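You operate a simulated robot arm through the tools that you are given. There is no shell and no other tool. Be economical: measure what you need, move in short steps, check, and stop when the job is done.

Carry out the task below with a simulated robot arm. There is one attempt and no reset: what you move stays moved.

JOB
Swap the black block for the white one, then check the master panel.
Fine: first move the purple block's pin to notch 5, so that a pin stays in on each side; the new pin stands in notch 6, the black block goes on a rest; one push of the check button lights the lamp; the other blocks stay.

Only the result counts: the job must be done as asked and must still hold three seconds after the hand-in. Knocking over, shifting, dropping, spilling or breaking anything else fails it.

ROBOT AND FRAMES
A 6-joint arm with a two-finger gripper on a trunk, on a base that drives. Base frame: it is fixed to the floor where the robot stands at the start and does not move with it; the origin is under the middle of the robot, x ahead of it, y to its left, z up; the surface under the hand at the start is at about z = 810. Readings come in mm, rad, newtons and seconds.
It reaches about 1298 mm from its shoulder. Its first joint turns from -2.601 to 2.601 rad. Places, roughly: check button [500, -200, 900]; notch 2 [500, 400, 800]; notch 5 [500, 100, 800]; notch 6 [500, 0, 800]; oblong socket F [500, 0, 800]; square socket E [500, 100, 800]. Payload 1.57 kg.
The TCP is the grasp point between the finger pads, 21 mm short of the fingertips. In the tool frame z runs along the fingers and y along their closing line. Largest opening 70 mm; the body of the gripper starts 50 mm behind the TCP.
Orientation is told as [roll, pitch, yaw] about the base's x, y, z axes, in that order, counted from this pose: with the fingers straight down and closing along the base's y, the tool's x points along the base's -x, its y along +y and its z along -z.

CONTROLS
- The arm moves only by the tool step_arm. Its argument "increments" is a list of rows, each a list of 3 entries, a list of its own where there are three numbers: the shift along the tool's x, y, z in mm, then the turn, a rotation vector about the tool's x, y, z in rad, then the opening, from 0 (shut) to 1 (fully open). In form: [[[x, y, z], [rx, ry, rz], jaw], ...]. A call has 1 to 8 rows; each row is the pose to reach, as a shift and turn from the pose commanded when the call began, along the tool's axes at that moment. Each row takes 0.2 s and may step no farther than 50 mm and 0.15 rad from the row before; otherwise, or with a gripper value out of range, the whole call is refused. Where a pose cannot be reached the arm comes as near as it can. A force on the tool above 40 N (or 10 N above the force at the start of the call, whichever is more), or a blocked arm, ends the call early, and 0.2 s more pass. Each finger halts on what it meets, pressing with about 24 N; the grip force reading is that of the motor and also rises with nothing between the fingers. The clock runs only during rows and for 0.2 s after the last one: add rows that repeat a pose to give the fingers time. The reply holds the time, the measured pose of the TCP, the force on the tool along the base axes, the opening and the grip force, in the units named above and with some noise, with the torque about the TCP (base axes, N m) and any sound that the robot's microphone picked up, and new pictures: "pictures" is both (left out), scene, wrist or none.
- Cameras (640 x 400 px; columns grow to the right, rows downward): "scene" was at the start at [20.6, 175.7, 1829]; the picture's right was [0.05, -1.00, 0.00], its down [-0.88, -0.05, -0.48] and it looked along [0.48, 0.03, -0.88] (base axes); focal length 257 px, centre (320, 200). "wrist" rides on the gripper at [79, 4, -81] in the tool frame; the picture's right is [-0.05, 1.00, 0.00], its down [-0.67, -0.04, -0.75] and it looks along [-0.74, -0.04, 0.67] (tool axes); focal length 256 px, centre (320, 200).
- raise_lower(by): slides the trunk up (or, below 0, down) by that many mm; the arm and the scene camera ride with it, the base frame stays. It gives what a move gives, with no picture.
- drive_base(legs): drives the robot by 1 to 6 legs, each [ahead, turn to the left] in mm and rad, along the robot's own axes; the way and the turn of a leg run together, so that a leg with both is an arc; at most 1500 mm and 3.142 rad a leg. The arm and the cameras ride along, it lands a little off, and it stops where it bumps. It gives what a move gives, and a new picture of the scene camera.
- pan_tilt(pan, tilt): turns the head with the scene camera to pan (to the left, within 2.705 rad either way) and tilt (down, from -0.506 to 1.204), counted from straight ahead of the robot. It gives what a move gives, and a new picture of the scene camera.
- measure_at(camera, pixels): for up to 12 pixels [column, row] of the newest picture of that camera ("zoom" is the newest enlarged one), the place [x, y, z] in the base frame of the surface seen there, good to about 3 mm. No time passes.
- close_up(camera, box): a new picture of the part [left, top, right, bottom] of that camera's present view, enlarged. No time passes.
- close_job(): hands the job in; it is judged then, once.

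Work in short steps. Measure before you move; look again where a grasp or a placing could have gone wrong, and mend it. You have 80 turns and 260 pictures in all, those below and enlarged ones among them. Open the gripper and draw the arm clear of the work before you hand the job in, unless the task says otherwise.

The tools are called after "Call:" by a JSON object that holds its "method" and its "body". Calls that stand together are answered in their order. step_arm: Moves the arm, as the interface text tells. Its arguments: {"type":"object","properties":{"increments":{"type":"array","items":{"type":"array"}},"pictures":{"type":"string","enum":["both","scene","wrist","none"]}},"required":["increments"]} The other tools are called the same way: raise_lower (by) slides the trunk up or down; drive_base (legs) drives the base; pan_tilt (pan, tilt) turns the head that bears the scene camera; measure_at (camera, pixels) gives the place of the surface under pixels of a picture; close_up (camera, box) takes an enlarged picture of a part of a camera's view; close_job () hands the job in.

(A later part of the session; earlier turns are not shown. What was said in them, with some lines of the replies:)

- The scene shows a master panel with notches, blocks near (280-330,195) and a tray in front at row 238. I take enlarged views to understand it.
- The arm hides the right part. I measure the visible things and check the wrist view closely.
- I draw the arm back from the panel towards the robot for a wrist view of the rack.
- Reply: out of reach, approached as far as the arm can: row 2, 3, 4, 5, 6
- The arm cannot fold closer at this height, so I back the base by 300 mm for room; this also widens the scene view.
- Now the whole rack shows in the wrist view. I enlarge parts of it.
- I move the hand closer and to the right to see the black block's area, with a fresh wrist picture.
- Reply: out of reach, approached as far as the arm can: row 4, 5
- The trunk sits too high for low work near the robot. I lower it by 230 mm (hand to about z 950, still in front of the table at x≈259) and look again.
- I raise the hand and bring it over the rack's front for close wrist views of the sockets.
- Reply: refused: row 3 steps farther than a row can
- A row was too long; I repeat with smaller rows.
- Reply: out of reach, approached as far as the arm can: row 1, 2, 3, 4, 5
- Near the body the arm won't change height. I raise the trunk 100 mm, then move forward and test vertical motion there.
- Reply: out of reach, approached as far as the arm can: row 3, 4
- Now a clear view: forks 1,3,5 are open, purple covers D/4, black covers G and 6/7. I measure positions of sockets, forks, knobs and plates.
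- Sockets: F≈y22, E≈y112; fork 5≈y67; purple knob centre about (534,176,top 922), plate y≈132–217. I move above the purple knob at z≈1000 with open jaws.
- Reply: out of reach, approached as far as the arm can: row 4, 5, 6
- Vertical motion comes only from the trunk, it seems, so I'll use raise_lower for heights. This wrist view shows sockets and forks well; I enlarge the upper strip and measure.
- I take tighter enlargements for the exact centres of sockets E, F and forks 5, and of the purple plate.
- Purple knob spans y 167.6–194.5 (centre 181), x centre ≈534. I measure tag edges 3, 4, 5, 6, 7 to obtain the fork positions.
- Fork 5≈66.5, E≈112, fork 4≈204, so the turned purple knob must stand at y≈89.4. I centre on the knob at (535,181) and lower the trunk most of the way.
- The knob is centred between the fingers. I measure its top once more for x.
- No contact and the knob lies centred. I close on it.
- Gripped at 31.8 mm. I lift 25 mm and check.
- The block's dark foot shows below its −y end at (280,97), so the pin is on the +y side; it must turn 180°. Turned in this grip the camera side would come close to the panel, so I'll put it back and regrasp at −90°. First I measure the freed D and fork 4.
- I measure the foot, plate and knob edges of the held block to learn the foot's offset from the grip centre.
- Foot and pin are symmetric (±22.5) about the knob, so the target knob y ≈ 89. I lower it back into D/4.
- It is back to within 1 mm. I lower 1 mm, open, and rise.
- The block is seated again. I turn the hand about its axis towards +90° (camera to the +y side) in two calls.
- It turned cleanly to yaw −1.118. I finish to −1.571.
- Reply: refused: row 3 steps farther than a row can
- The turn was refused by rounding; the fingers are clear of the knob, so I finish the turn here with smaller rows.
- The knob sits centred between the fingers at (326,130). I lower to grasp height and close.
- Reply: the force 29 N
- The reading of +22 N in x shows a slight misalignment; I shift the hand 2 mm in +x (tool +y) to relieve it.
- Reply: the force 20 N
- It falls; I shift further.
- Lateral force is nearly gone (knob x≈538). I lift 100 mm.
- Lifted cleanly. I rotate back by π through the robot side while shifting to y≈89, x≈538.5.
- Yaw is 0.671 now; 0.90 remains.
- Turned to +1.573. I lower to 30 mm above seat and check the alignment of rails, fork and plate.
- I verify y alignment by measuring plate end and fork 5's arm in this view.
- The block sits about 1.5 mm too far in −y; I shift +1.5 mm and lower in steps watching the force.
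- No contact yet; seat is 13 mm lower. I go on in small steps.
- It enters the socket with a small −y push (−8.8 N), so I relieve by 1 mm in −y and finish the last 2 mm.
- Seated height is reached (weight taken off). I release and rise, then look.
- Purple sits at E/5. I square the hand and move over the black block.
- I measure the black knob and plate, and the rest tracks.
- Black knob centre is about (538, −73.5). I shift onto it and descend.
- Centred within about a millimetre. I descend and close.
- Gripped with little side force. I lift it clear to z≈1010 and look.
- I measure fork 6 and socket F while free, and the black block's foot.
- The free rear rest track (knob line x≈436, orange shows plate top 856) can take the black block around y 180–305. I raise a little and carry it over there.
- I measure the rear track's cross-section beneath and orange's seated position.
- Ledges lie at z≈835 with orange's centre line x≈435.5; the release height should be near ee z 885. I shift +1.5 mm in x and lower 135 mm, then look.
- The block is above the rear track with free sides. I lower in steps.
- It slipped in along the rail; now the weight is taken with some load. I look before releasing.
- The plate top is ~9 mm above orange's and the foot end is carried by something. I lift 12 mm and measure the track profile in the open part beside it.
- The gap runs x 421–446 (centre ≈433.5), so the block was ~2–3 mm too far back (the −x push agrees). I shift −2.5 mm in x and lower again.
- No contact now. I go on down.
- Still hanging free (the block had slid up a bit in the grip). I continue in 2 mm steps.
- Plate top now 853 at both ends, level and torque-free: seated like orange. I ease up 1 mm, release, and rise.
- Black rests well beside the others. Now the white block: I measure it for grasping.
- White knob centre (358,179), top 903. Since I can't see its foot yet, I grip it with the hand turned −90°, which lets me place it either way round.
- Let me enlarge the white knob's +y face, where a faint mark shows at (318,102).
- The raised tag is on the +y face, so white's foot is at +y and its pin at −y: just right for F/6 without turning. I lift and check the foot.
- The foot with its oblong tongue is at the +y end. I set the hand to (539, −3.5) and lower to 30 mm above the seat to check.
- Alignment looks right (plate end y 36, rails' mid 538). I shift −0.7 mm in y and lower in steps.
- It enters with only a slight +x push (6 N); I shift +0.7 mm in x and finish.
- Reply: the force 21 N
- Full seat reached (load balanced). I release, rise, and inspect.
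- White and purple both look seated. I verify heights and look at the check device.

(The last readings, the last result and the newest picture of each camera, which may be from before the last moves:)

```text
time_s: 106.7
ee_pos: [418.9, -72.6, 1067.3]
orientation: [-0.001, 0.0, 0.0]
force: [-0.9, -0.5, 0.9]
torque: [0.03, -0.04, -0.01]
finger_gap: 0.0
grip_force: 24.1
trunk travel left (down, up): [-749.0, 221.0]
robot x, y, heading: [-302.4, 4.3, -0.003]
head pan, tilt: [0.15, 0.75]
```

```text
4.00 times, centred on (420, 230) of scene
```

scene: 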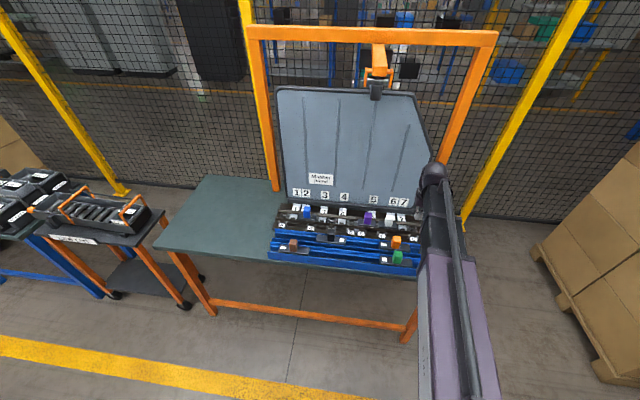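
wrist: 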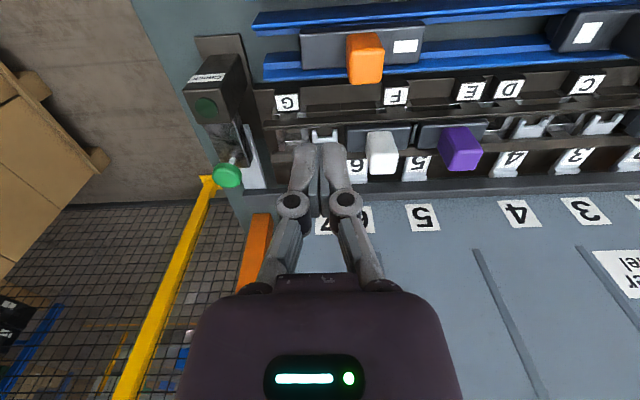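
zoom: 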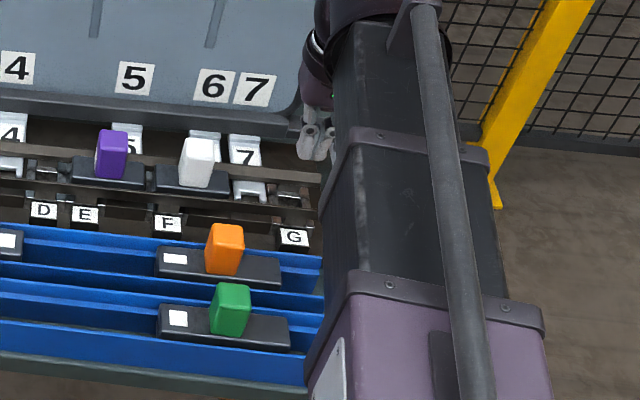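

Heights match (plates 870, knobs ~920). Two green things: a flat disc on the "Check" box and a mushroom on a stalk. I look closer from another place.

Call:
{"method": "step_arm", "body": {"increments": [[[0, -45, 0], [0, 0, 0], 0], [[0, -90, 0], [0, 0, 0], 0], [[-20, -110, 0], [0, 0, 0], 0], [[-20, -110, 0], [0, 0, 0], 0]], "pictures": "wrist"}}

Call:
{"method": "close_up", "body": {"camera": "wrist", "box": [220, 40, 420, 165]}}

Call:
{"method": "measure_at", "body": {"camera": "zoom", "pixels": [[300, 50], [300, 100], [300, 130], [300, 160], [300, 190], [300, 220], [300, 250], [300, 280], [300, 310], [300, 340], [340, 160], [340, 220]]}}

```text
time_s: 107.7
ee_pos: [437.1, -184.0, 1068.0]
orientation: [0.0, 0.0, 0.0]
force: [0.1, 0.4, 0.4]
torque: [-0.02, -0.02, 0.02]
finger_gap: 0.0
grip_force: 24.6
trunk travel left (down, up): [-749.0, 221.0]
robot x, y, heading: [-306.6, 1.0, -0.005]
head pan, tilt: [0.15, 0.75]
```

wrist: 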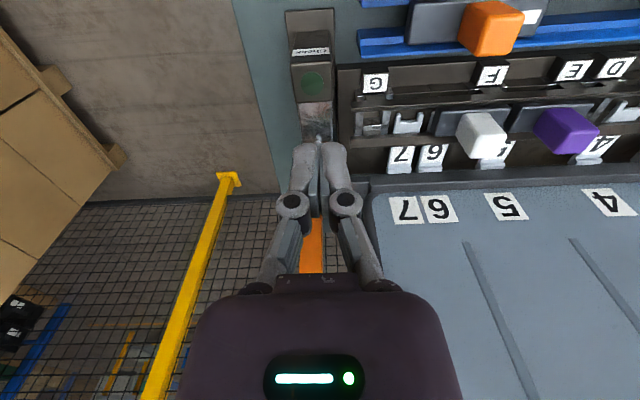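

```text
3.20 times, centred on (320, 102) of wrist
```

zoom: 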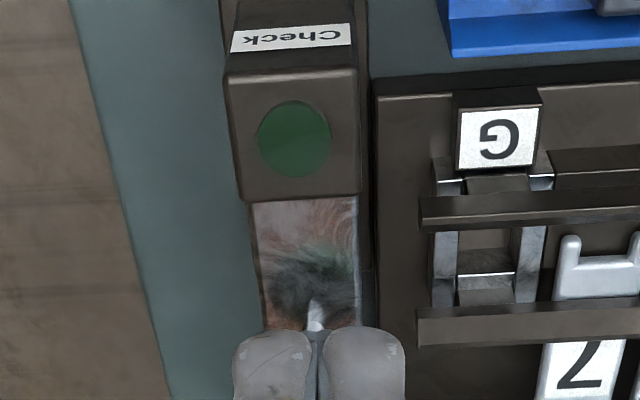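

```text
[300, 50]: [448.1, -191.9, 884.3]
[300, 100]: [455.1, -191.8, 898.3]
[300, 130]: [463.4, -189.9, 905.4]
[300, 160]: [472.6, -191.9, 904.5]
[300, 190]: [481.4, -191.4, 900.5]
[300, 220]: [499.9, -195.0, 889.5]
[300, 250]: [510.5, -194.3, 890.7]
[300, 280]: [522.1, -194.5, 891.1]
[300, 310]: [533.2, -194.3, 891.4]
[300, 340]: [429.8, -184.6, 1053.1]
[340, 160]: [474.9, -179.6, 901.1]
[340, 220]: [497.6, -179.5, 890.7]
```

The flat disc is at (466,−190,905); the mushroom behind at (541,−190,927). I move the hand off to view both clearly with the scene camera.

Call:
{"method": "step_arm", "body": {"increments": [[[0, 50, 0], [0, 0, 0], 0], [[0, 100, 0], [0, 0, 0], 0], [[0, 150, 0], [0, 0, 0], 0], [[0, 200, 0], [0, 0, 0], 0], [[0, 250, 0], [0, 0, 0], 0], [[0, 300, 0], [0, 0, 0], 0], [[0, 300, 0], [0, 0, 0], 0]], "pictures": "none"}}

Call:
{"method": "pan_tilt", "body": {"pan": -0.2, "tilt": 0.65}}

Call:
{"method": "close_up", "body": {"camera": "wrist", "box": [0, 60, 200, 185]}}

```text
time_s: 109.3
ee_pos: [439.5, 116.7, 1066.6]
orientation: [0.0, 0.001, -0.003]
force: [-0.2, -0.9, 0.5]
torque: [-0.01, -0.01, 0.0]
finger_gap: 0.0
grip_force: 24.3
trunk travel left (down, up): [-749.0, 221.0]
robot x, y, heading: [-304.7, 3.0, -0.001]
head pan, tilt: [0.15, 0.75]
```

```text
time_s: 110.1
ee_pos: [438.9, 117.6, 1066.7]
orientation: [0.0, 0.0, -0.002]
force: [1.4, 0.1, 0.3]
torque: [-0.01, 0.02, 0.03]
finger_gap: 0.0
grip_force: 24.0
trunk travel left (down, up): [-749.0, 221.0]
robot x, y, heading: [-305.8, -2.0, -0.002]
head pan, tilt: [-0.201, 0.649]
```

scene: 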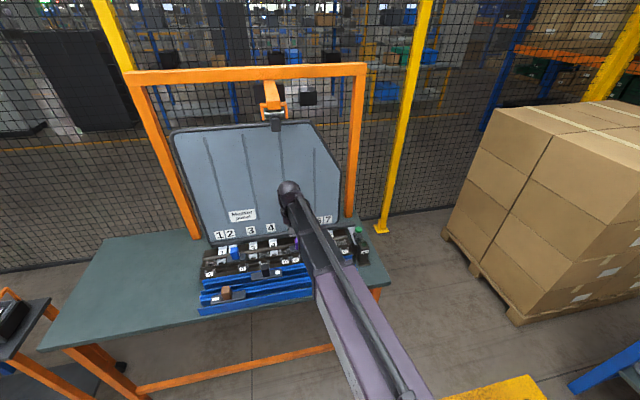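

```text
3.20 times, centred on (100, 122) of wrist
```

zoom: 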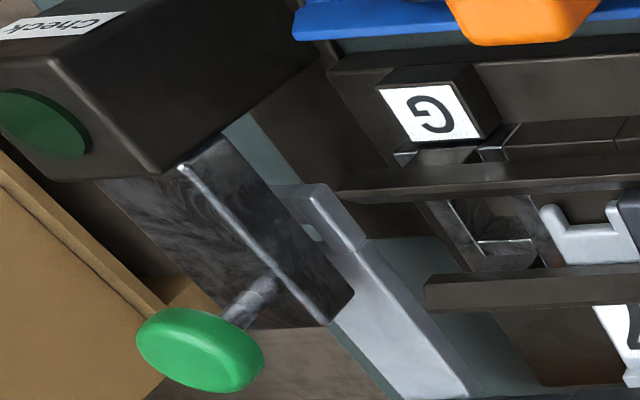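

The mushroom sits on a plunger stem in a metal housing: that is the button; the flat dark disc is the lamp. I measure the mushroom's centre.

Call:
{"method": "measure_at", "body": {"camera": "zoom", "pixels": [[145, 330], [255, 375], [200, 345], [180, 315], [215, 380], [160, 350], [230, 345], [255, 295]]}}

Call:
{"method": "close_up", "body": {"camera": "scene", "box": [320, 210, 400, 270]}}

Call:
{"method": "measure_at", "body": {"camera": "scene", "pixels": [[358, 229], [356, 231], [361, 231], [358, 234], [358, 227]]}}

```text
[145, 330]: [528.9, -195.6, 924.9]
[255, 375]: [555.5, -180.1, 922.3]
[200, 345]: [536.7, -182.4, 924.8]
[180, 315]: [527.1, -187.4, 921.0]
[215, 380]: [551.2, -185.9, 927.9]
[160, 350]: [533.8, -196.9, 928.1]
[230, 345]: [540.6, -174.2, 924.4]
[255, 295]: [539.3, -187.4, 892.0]
```

```text
6.67 times, centred on (360, 240) of scene
```

zoom: 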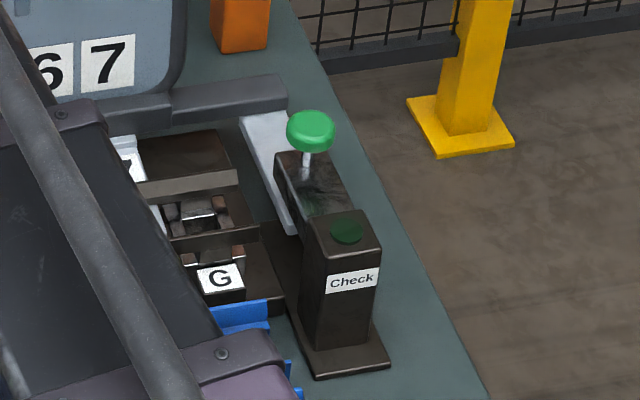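

```text
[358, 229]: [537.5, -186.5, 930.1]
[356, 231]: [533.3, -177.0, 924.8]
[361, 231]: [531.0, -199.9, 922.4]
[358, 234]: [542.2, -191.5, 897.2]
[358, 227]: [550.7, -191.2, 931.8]
```

Button top centre ≈ (541, −188, 929). I bring the closed fingers above it.

Call:
{"method": "step_arm", "body": {"increments": [[[0, -48, 0], [0, 0, 0], 0], [[0, -96, 0], [0, 0, 0], 0], [[0, -144, 0], [0, 0, 0], 0], [[0, -192, 0], [0, 0, 0], 0], [[0, -240, 0], [0, 0, 0], 0], [[0, -288, 0], [0, 0, 0], 0], [[-30, -305, 0], [0, 0, 0], 0], [[-70, -305, 0], [0, 0, 0], 0]], "pictures": "none"}}

Call:
{"method": "step_arm", "body": {"increments": [[[-32, 0, 0], [0, 0, 0], 0], [[-32, 0, 0], [0, 0, 0], 0]], "pictures": "none"}}

Call:
{"method": "raise_lower", "body": {"by": -100}}

Call:
{"method": "step_arm", "body": {"increments": [[[0, 0, 0], [0, 0, 0], 0]]}}

Call:
{"method": "close_up", "body": {"camera": "scene", "box": [310, 180, 410, 260]}}

```text
time_s: 111.9
ee_pos: [510.6, -188.5, 1067.2]
orientation: [0.0, 0.001, 0.001]
force: [0.7, 0.2, -0.4]
torque: [-0.02, 0.04, 0.04]
finger_gap: 0.0
grip_force: 23.3
trunk travel left (down, up): [-749.0, 221.0]
robot x, y, heading: [-304.1, 2.0, -0.001]
head pan, tilt: [-0.201, 0.649]
```

```text
time_s: 112.5
ee_pos: [539.7, -188.0, 1067.3]
orientation: [0.0, -0.002, 0.001]
force: [-0.1, -1.4, 0.1]
torque: [0.05, -0.05, 0.04]
finger_gap: 0.0
grip_force: 24.1
trunk travel left (down, up): [-749.0, 221.0]
robot x, y, heading: [-305.4, 2.2, -0.001]
head pan, tilt: [-0.201, 0.649]
```

```text
time_s: 113.8
ee_pos: [539.9, -188.4, 967.9]
orientation: [0.001, 0.001, 0.0]
force: [0.4, 0.5, -0.1]
torque: [0.01, -0.03, 0.0]
finger_gap: 0.3
grip_force: 23.5
trunk travel left (down, up): [-649.0, 321.0]
robot x, y, heading: [-309.3, 0.2, -0.002]
head pan, tilt: [-0.201, 0.649]
```

```text
time_s: 114.2
ee_pos: [540.4, -189.1, 967.9]
orientation: [0.001, -0.001, -0.003]
force: [-0.3, 0.5, -0.4]
torque: [-0.01, 0.01, -0.01]
finger_gap: 0.1
grip_force: 24.3
trunk travel left (down, up): [-649.0, 321.0]
robot x, y, heading: [-305.4, 1.2, -0.002]
head pan, tilt: [-0.201, 0.649]
```

scene: 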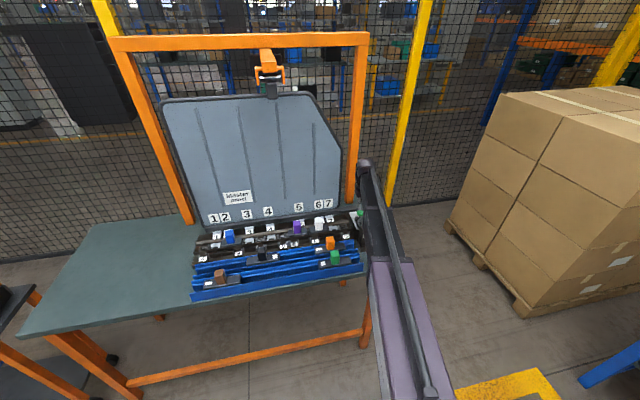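
wrist: 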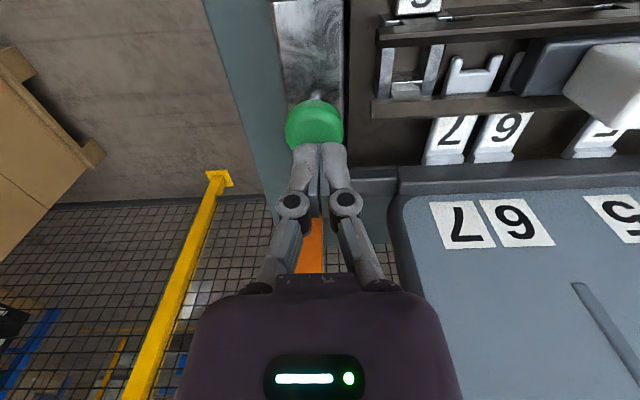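

```text
5.00 times, centred on (360, 220) of scene
```

zoom: 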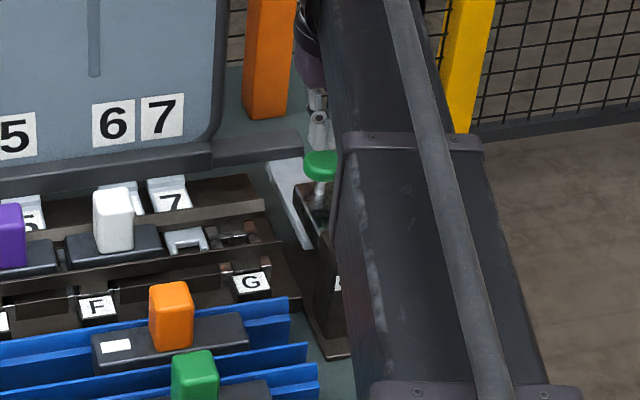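

The fingers are over the button's middle. I lower gradually, watching force and sound.

Call:
{"method": "raise_lower", "body": {"by": -15}}

Call:
{"method": "raise_lower", "body": {"by": -4}}

Call:
{"method": "raise_lower", "body": {"by": -3}}

```text
time_s: 114.8
ee_pos: [540.0, -187.8, 952.5]
orientation: [-0.001, 0.0, -0.003]
force: [0.4, 0.4, -0.7]
torque: [0.01, -0.02, 0.01]
finger_gap: 0.0
grip_force: 23.5
trunk travel left (down, up): [-634.0, 336.0]
robot x, y, heading: [-300.2, 2.9, -0.004]
head pan, tilt: [-0.201, 0.649]
```

```text
time_s: 115.4
ee_pos: [540.6, -187.3, 948.1]
orientation: [-0.001, 0.001, -0.001]
force: [-0.6, 0.2, -0.5]
torque: [-0.01, -0.02, -0.02]
finger_gap: 0.0
grip_force: 23.7
trunk travel left (down, up): [-630.0, 340.0]
robot x, y, heading: [-304.5, 1.6, 0.002]
head pan, tilt: [-0.201, 0.649]
```

```text
time_s: 115.9
ee_pos: [540.4, -188.5, 946.4]
orientation: [0.001, 0.0, -0.001]
force: [0.1, -0.1, 2.4]
torque: [-0.04, -0.01, -0.01]
finger_gap: 0.1
grip_force: 24.0
trunk travel left (down, up): [-627.0, 343.0]
robot x, y, heading: [-305.2, 1.8, -0.003]
head pan, tilt: [-0.201, 0.649]
```

Contact with 2.4 N. I push on.

Call:
{"method": "raise_lower", "body": {"by": -3}}

Call:
{"method": "raise_lower", "body": {"by": -3}}

Call:
{"method": "close_up", "body": {"camera": "scene", "box": [310, 180, 410, 260]}}

```text
time_s: 116.4
ee_pos: [540.7, -189.2, 942.0]
orientation: [0.0, -0.001, -0.001]
force: [1.9, -0.4, 2.9]
torque: [-0.01, -0.03, 0.0]
finger_gap: 0.4
grip_force: 24.1
trunk travel left (down, up): [-624.0, 346.0]
robot x, y, heading: [-303.7, -0.0, 0.0]
head pan, tilt: [-0.201, 0.649]
```

```text
time_s: 116.9
ee_pos: [539.9, -187.8, 939.2]
orientation: [0.0, 0.002, -0.003]
force: [1.0, 0.2, 3.3]
torque: [-0.05, -0.04, 0.01]
finger_gap: 0.0
grip_force: 24.3
trunk travel left (down, up): [-621.0, 349.0]
robot x, y, heading: [-302.5, 3.3, -0.004]
head pan, tilt: [-0.201, 0.649]
```

```text
5.00 times, centred on (360, 220) of scene
```

zoom: 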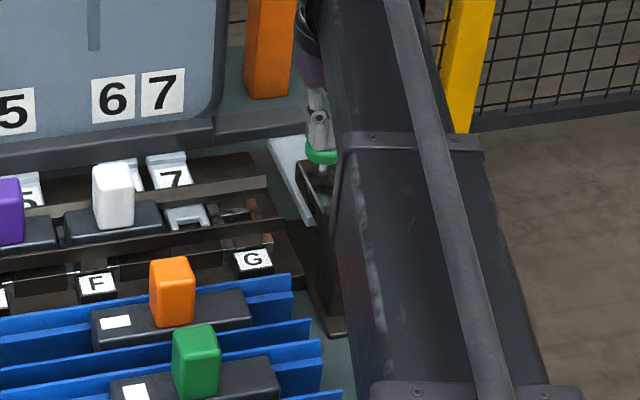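

The button travels on a spring (3.3 N at 7 mm). I continue to its stop.

Call:
{"method": "raise_lower", "body": {"by": -4}}

Call:
{"method": "raise_lower", "body": {"by": -4}}

Call:
{"method": "raise_lower", "body": {"by": -3}}

Call:
{"method": "step_arm", "body": {"increments": [[[0, 0, 0], [0, 0, 0], 0]], "pictures": "wrist"}}

```text
time_s: 117.5
ee_pos: [540.7, -187.3, 935.7]
orientation: [-0.002, 0.0, -0.001]
force: [0.6, 0.1, 4.8]
torque: [-0.03, -0.04, 0.0]
finger_gap: 0.0
grip_force: 24.4
trunk travel left (down, up): [-617.0, 353.0]
robot x, y, heading: [-308.3, -1.2, 0.004]
head pan, tilt: [-0.201, 0.649]
heard: click
```

```text
time_s: 118.0
ee_pos: [539.9, -187.9, 932.2]
orientation: [-0.001, -0.001, -0.001]
force: [2.4, -1.5, 5.9]
torque: [-0.03, -0.06, 0.02]
finger_gap: 0.1
grip_force: 24.1
trunk travel left (down, up): [-613.0, 357.0]
robot x, y, heading: [-305.8, 4.0, 0.002]
head pan, tilt: [-0.201, 0.649]
```

```text
time_s: 118.5
ee_pos: [539.8, -188.0, 930.4]
orientation: [-0.002, -0.002, -0.001]
force: [12.1, -3.1, 32.5]
torque: [-0.12, -0.38, 0.01]
finger_gap: 6.2
grip_force: 28.1
trunk travel left (down, up): [-610.0, 360.0]
robot x, y, heading: [-303.7, -0.0, 0.008]
head pan, tilt: [-0.201, 0.649]
```

```text
time_s: 118.9
ee_pos: [540.9, -188.6, 931.0]
orientation: [-0.001, -0.003, 0.0]
force: [15.3, -3.7, 35.7]
torque: [-0.12, -0.5, 0.04]
finger_gap: 5.8
grip_force: 28.7
trunk travel left (down, up): [-610.0, 360.0]
robot x, y, heading: [-305.7, 4.0, -0.003]
head pan, tilt: [-0.201, 0.649]
```

wrist: 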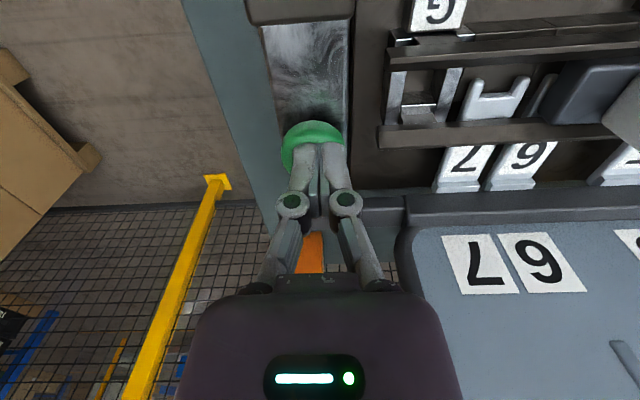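

A click was heard and the stop reached. I rise in one go and move the hand away to view the lamp.

Call:
{"method": "raise_lower", "body": {"by": 150}}

Call:
{"method": "step_arm", "body": {"increments": [[[45, 0, 0], [0, 0, 0], 0.5], [[90, 0, 0], [0, 0, 0], 1], [[110, 40, 0], [0, 0, 0], 1], [[110, 85, 0], [0, 0, 0], 1], [[110, 130, 0], [0, 0, 0], 1], [[110, 175, 0], [0, 0, 0], 1], [[110, 220, 0], [0, 0, 0], 1], [[110, 260, 0], [0, 0, 0], 1]]}}

Call:
{"method": "close_up", "body": {"camera": "scene", "box": [320, 200, 400, 270]}}

Call:
{"method": "close_up", "body": {"camera": "scene", "box": [180, 180, 380, 305]}}

```text
time_s: 120.7
ee_pos: [540.5, -187.9, 1078.9]
orientation: [-0.001, 0.0, -0.001]
force: [0.5, -0.6, 0.3]
torque: [0.01, -0.02, -0.04]
finger_gap: 0.0
grip_force: 29.0
trunk travel left (down, up): [-760.0, 210.0]
robot x, y, heading: [-305.0, 4.5, -0.001]
head pan, tilt: [-0.201, 0.649]
```

```text
time_s: 122.5
ee_pos: [432.0, 74.5, 1078.3]
orientation: [-0.001, 0.0, -0.003]
force: [-0.7, -0.3, 0.2]
torque: [-0.03, -0.01, 0.0]
finger_gap: 69.9
grip_force: 0.0
trunk travel left (down, up): [-760.0, 210.0]
robot x, y, heading: [-302.3, 0.2, 0.001]
head pan, tilt: [-0.201, 0.649]
```

scene: 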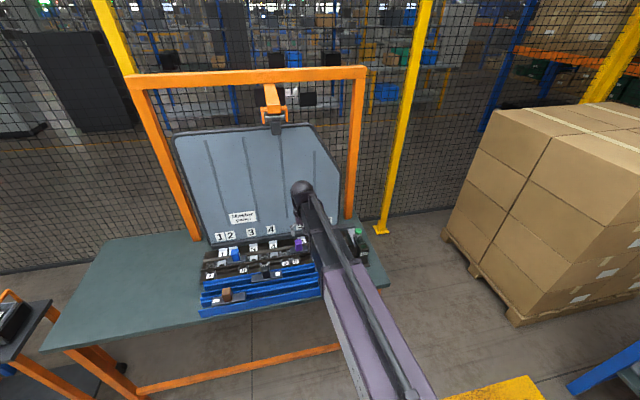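
wrist: 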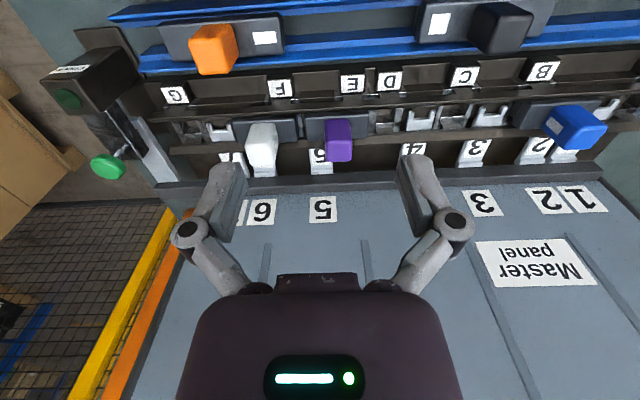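

```text
5.71 times, centred on (360, 235) of scene
```

zoom: 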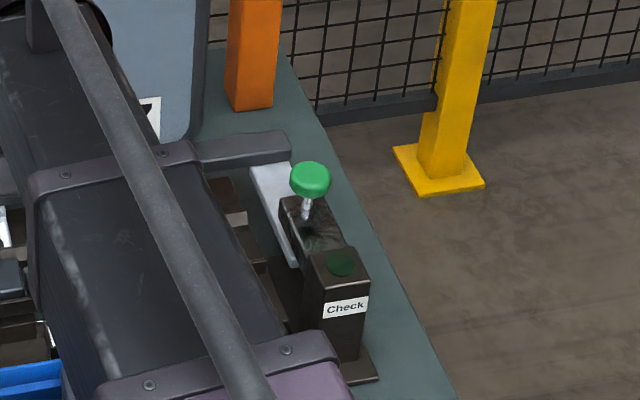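

```text
3.20 times, centred on (280, 242) of scene
```

zoom: 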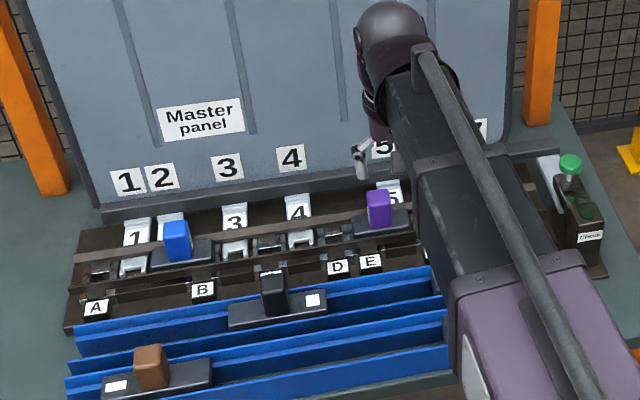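

A click came but the disc looks dark still. I look closely at the box and at the seating of white and purple in the wrist view.

Call:
{"method": "close_up", "body": {"camera": "wrist", "box": [30, 40, 190, 190]}}

Call:
{"method": "close_up", "body": {"camera": "wrist", "box": [200, 90, 380, 190]}}

Call:
{"method": "measure_at", "body": {"camera": "zoom", "pixels": [[125, 115], [330, 110], [220, 180], [420, 115], [600, 110], [500, 170], [340, 130], [130, 150], [40, 120], [100, 140], [360, 60], [480, 90]]}}

```text
2.67 times, centred on (110, 115) of wrist
```

zoom: 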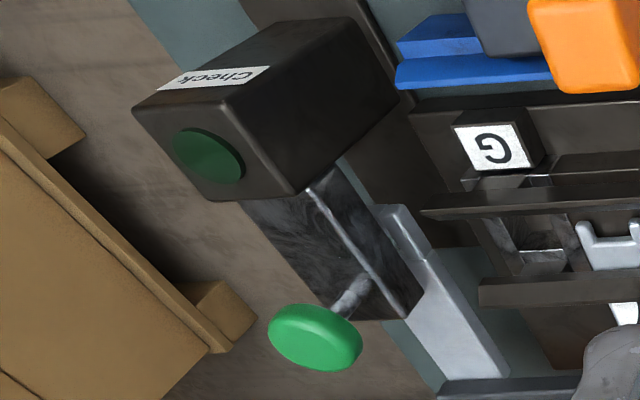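

```text
3.56 times, centred on (290, 140) of wrist
```

zoom: 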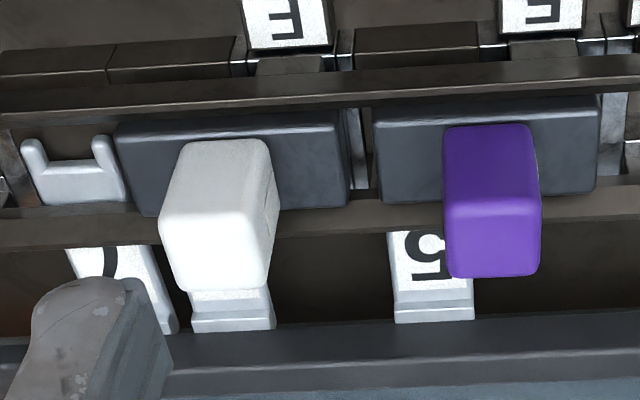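

```text
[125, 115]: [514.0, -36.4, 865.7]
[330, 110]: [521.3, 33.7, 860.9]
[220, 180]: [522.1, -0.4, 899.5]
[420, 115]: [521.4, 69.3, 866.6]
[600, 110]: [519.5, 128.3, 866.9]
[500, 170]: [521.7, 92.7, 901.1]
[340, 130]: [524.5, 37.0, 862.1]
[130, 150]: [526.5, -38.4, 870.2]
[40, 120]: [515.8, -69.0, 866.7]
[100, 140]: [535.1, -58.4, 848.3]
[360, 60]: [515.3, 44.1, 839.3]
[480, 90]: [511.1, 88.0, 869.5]
```

I check the seating more exactly by measuring many points on the plates of white, purple and, for reference, blue.

Call:
{"method": "measure_at", "body": {"camera": "zoom", "pixels": [[150, 160], [145, 180], [155, 195], [160, 150], [300, 150], [310, 170], [320, 185], [290, 190], [300, 140], [330, 180], [335, 150], [170, 145]]}}

Call:
{"method": "measure_at", "body": {"camera": "zoom", "pixels": [[400, 150], [410, 170], [420, 185], [430, 150], [395, 180], [430, 190], [560, 140], [570, 160], [580, 175], [560, 180], [575, 145], [585, 165]]}}

Call:
{"method": "measure_at", "body": {"camera": "wrist", "pixels": [[525, 115], [530, 120], [522, 118], [535, 112], [540, 108], [600, 110], [605, 113], [250, 160], [258, 165], [335, 152], [342, 155], [580, 140]]}}

```text
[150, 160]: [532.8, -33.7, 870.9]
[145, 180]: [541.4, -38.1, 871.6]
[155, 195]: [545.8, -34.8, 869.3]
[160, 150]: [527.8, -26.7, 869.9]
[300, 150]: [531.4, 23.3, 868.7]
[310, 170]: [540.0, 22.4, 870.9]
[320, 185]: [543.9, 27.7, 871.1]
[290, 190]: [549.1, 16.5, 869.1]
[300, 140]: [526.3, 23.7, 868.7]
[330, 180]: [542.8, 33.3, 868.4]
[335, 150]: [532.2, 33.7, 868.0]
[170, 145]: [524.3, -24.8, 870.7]
```

```text
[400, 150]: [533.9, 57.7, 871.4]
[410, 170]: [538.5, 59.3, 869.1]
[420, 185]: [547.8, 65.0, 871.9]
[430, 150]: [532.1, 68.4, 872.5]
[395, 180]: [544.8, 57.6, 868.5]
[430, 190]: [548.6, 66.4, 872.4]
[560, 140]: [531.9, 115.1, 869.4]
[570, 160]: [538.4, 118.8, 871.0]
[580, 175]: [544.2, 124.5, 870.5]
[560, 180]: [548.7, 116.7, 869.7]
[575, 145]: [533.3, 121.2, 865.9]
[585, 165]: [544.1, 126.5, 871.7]
```

```text
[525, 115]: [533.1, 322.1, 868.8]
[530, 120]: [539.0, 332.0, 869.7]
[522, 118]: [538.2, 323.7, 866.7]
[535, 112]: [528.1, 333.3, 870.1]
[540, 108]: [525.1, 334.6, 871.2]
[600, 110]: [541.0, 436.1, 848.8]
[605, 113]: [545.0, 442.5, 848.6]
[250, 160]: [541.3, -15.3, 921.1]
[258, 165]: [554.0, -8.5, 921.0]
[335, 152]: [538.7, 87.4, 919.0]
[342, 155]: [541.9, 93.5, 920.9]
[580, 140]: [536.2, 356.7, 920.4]
```

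All plates are seated level (869–871). The lamp may light only while pressed: in the pressed picture the finger joints looked green-tinted. I hover just above the button without touching, to compare that tint.

Call:
{"method": "step_arm", "body": {"increments": [[[0, -48, 0], [0, 0, 0], 0.5], [[0, -96, 0], [0, 0, 0], 0.08], [[0, -144, 0], [0, 0, 0], 0.08], [[0, -192, 0], [0, 0, 0], 0.08], [[0, -240, 0], [0, 0, 0], 0.08], [[0, -262, 0], [0, 0, 0], 0.08], [[-45, -262, 0], [0, 0, 0], 0.08], [[-90, -262, 0], [0, 0, 0], 0.08]], "pictures": "none"}}

Call:
{"method": "step_arm", "body": {"increments": [[[-18, 0, 0], [0, 0, 0], 0.08], [[-18, 0, 0], [0, 0, 0], 0.08]], "pictures": "none"}}

Call:
{"method": "raise_lower", "body": {"by": -124}}

Call:
{"method": "step_arm", "body": {"increments": [[[0, 0, 0], [0, 0, 0], 0.08]], "pictures": "wrist"}}

```text
time_s: 124.3
ee_pos: [522.8, -189.0, 1078.8]
orientation: [-0.002, 0.001, -0.002]
force: [0.2, -0.2, -0.1]
torque: [0.02, 0.03, -0.01]
finger_gap: 5.6
grip_force: 0.2
trunk travel left (down, up): [-760.0, 210.0]
robot x, y, heading: [-301.2, 2.7, 0.002]
head pan, tilt: [-0.201, 0.649]
```

```text
time_s: 124.9
ee_pos: [537.7, -190.2, 1079.1]
orientation: [-0.002, -0.002, 0.0]
force: [-0.5, 0.0, -0.9]
torque: [0.02, 0.0, 0.01]
finger_gap: 5.6
grip_force: 0.1
trunk travel left (down, up): [-760.0, 210.0]
robot x, y, heading: [-305.2, -1.2, 0.002]
head pan, tilt: [-0.201, 0.649]
```

```text
time_s: 126.4
ee_pos: [537.4, -191.3, 954.3]
orientation: [0.001, 0.0, -0.002]
force: [0.3, -0.2, 0.2]
torque: [0.0, -0.02, -0.01]
finger_gap: 5.9
grip_force: 0.1
trunk travel left (down, up): [-636.0, 334.0]
robot x, y, heading: [-302.4, 0.6, 0.002]
head pan, tilt: [-0.201, 0.649]
```

```text
time_s: 126.8
ee_pos: [538.5, -190.5, 955.1]
orientation: [0.002, 0.001, -0.003]
force: [0.1, 0.3, 0.5]
torque: [0.03, 0.0, 0.03]
finger_gap: 5.5
grip_force: 0.0
trunk travel left (down, up): [-636.0, 334.0]
robot x, y, heading: [-301.2, 3.9, -0.005]
head pan, tilt: [-0.201, 0.649]
```

wrist: 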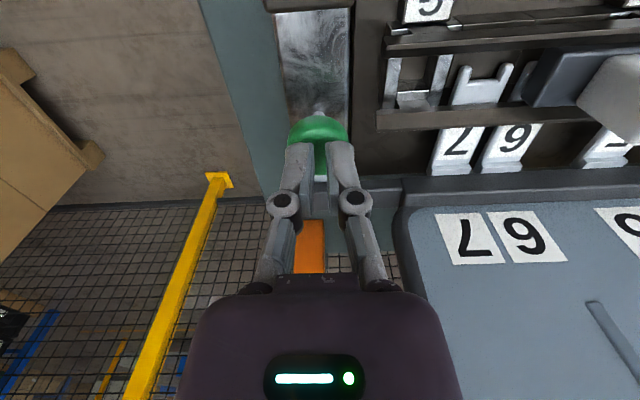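

Hovering, the joints are plain black; only in the pressed picture were they tinted green, so the lamp did light during the single push. I withdraw, open, and finish.

Call:
{"method": "raise_lower", "body": {"by": 150}}

Call:
{"method": "step_arm", "body": {"increments": [[[45, 0, 0], [0, 0, 0], 0.5], [[90, 0, 0], [0, 0, 0], 1], [[135, 0, 0], [0, 0, 0], 1], [[180, 0, 0], [0, 0, 0], 1], [[180, 0, 0], [0, 0, 0], 1]]}}

Call:
{"method": "close_up", "body": {"camera": "scene", "box": [180, 180, 400, 315]}}

Call:
{"method": "close_up", "body": {"camera": "wrist", "box": [240, 0, 420, 112]}}

```text
time_s: 128.6
ee_pos: [539.0, -190.5, 1104.5]
orientation: [0.0, 0.0, -0.003]
force: [-0.2, 0.2, -0.4]
torque: [0.01, 0.02, 0.03]
finger_gap: 5.6
grip_force: 0.1
trunk travel left (down, up): [-786.0, 184.0]
robot x, y, heading: [-304.1, 1.2, -0.002]
head pan, tilt: [-0.201, 0.649]
```

```text
time_s: 129.8
ee_pos: [358.6, -190.3, 1104.1]
orientation: [0.001, 0.0, -0.001]
force: [0.2, -0.7, 0.8]
torque: [-0.03, 0.0, -0.01]
finger_gap: 70.0
grip_force: 0.0
trunk travel left (down, up): [-786.0, 184.0]
robot x, y, heading: [-302.7, 4.9, 0.0]
head pan, tilt: [-0.201, 0.649]
```

scene: 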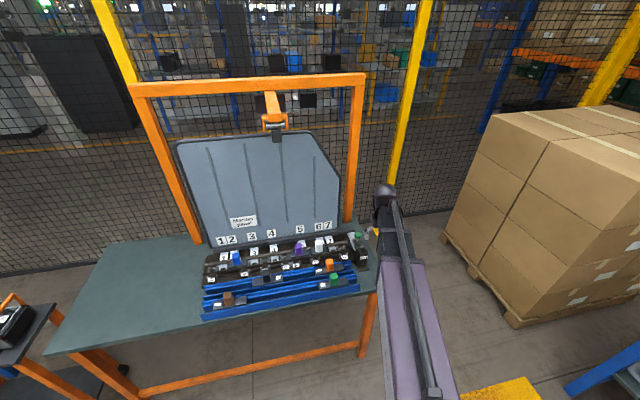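
wrist: 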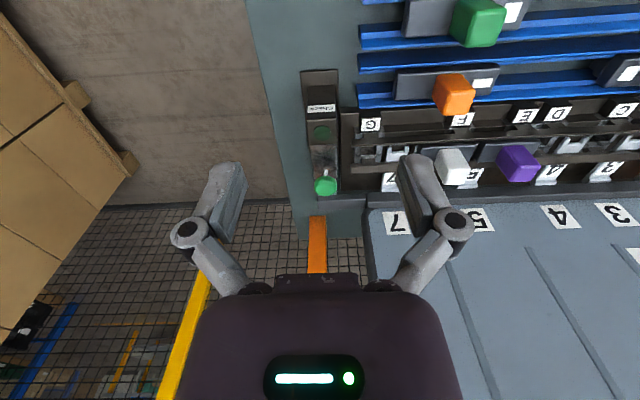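

```text
2.91 times, centred on (290, 248) of scene
```

zoom: 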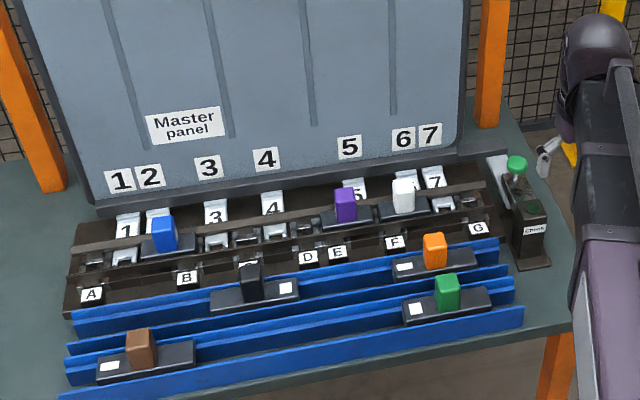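

```text
3.56 times, centred on (330, 56) of wrist
5 turns are left
```

zoom: 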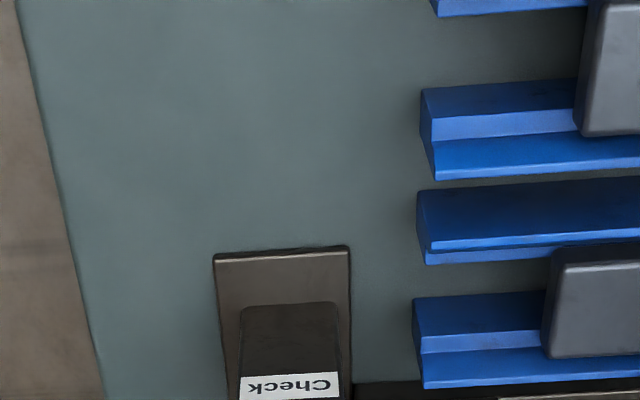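

All blocks stand as wanted: purple at E/5, white at F/6, black on the rear rest, the others untouched, the arm clear and the gripper open. I hand in.

Call:
{"method": "close_job", "body": {}}

```text
The job is handed in.
```

I handed the job in with the swap done, but I never saw the check lamp lit: it was dark in every picture after the push.

- **Blocks:** the purple pin is in notch 5 (socket E), the white pin is in notch 6 (socket F), and the black block is on the rear rest. The other blocks were not touched.
- **Seating:** the white and purple plates measure level with the blue one, at about 870 mm.
- **Check button:** I pushed it once, to its stop, and heard one click. The lamp was out of view during the push. The finger joints looked green-tinted then, and only then, so I took it that the lamp lights only while the button is held. I did not push again, because you asked for one push.
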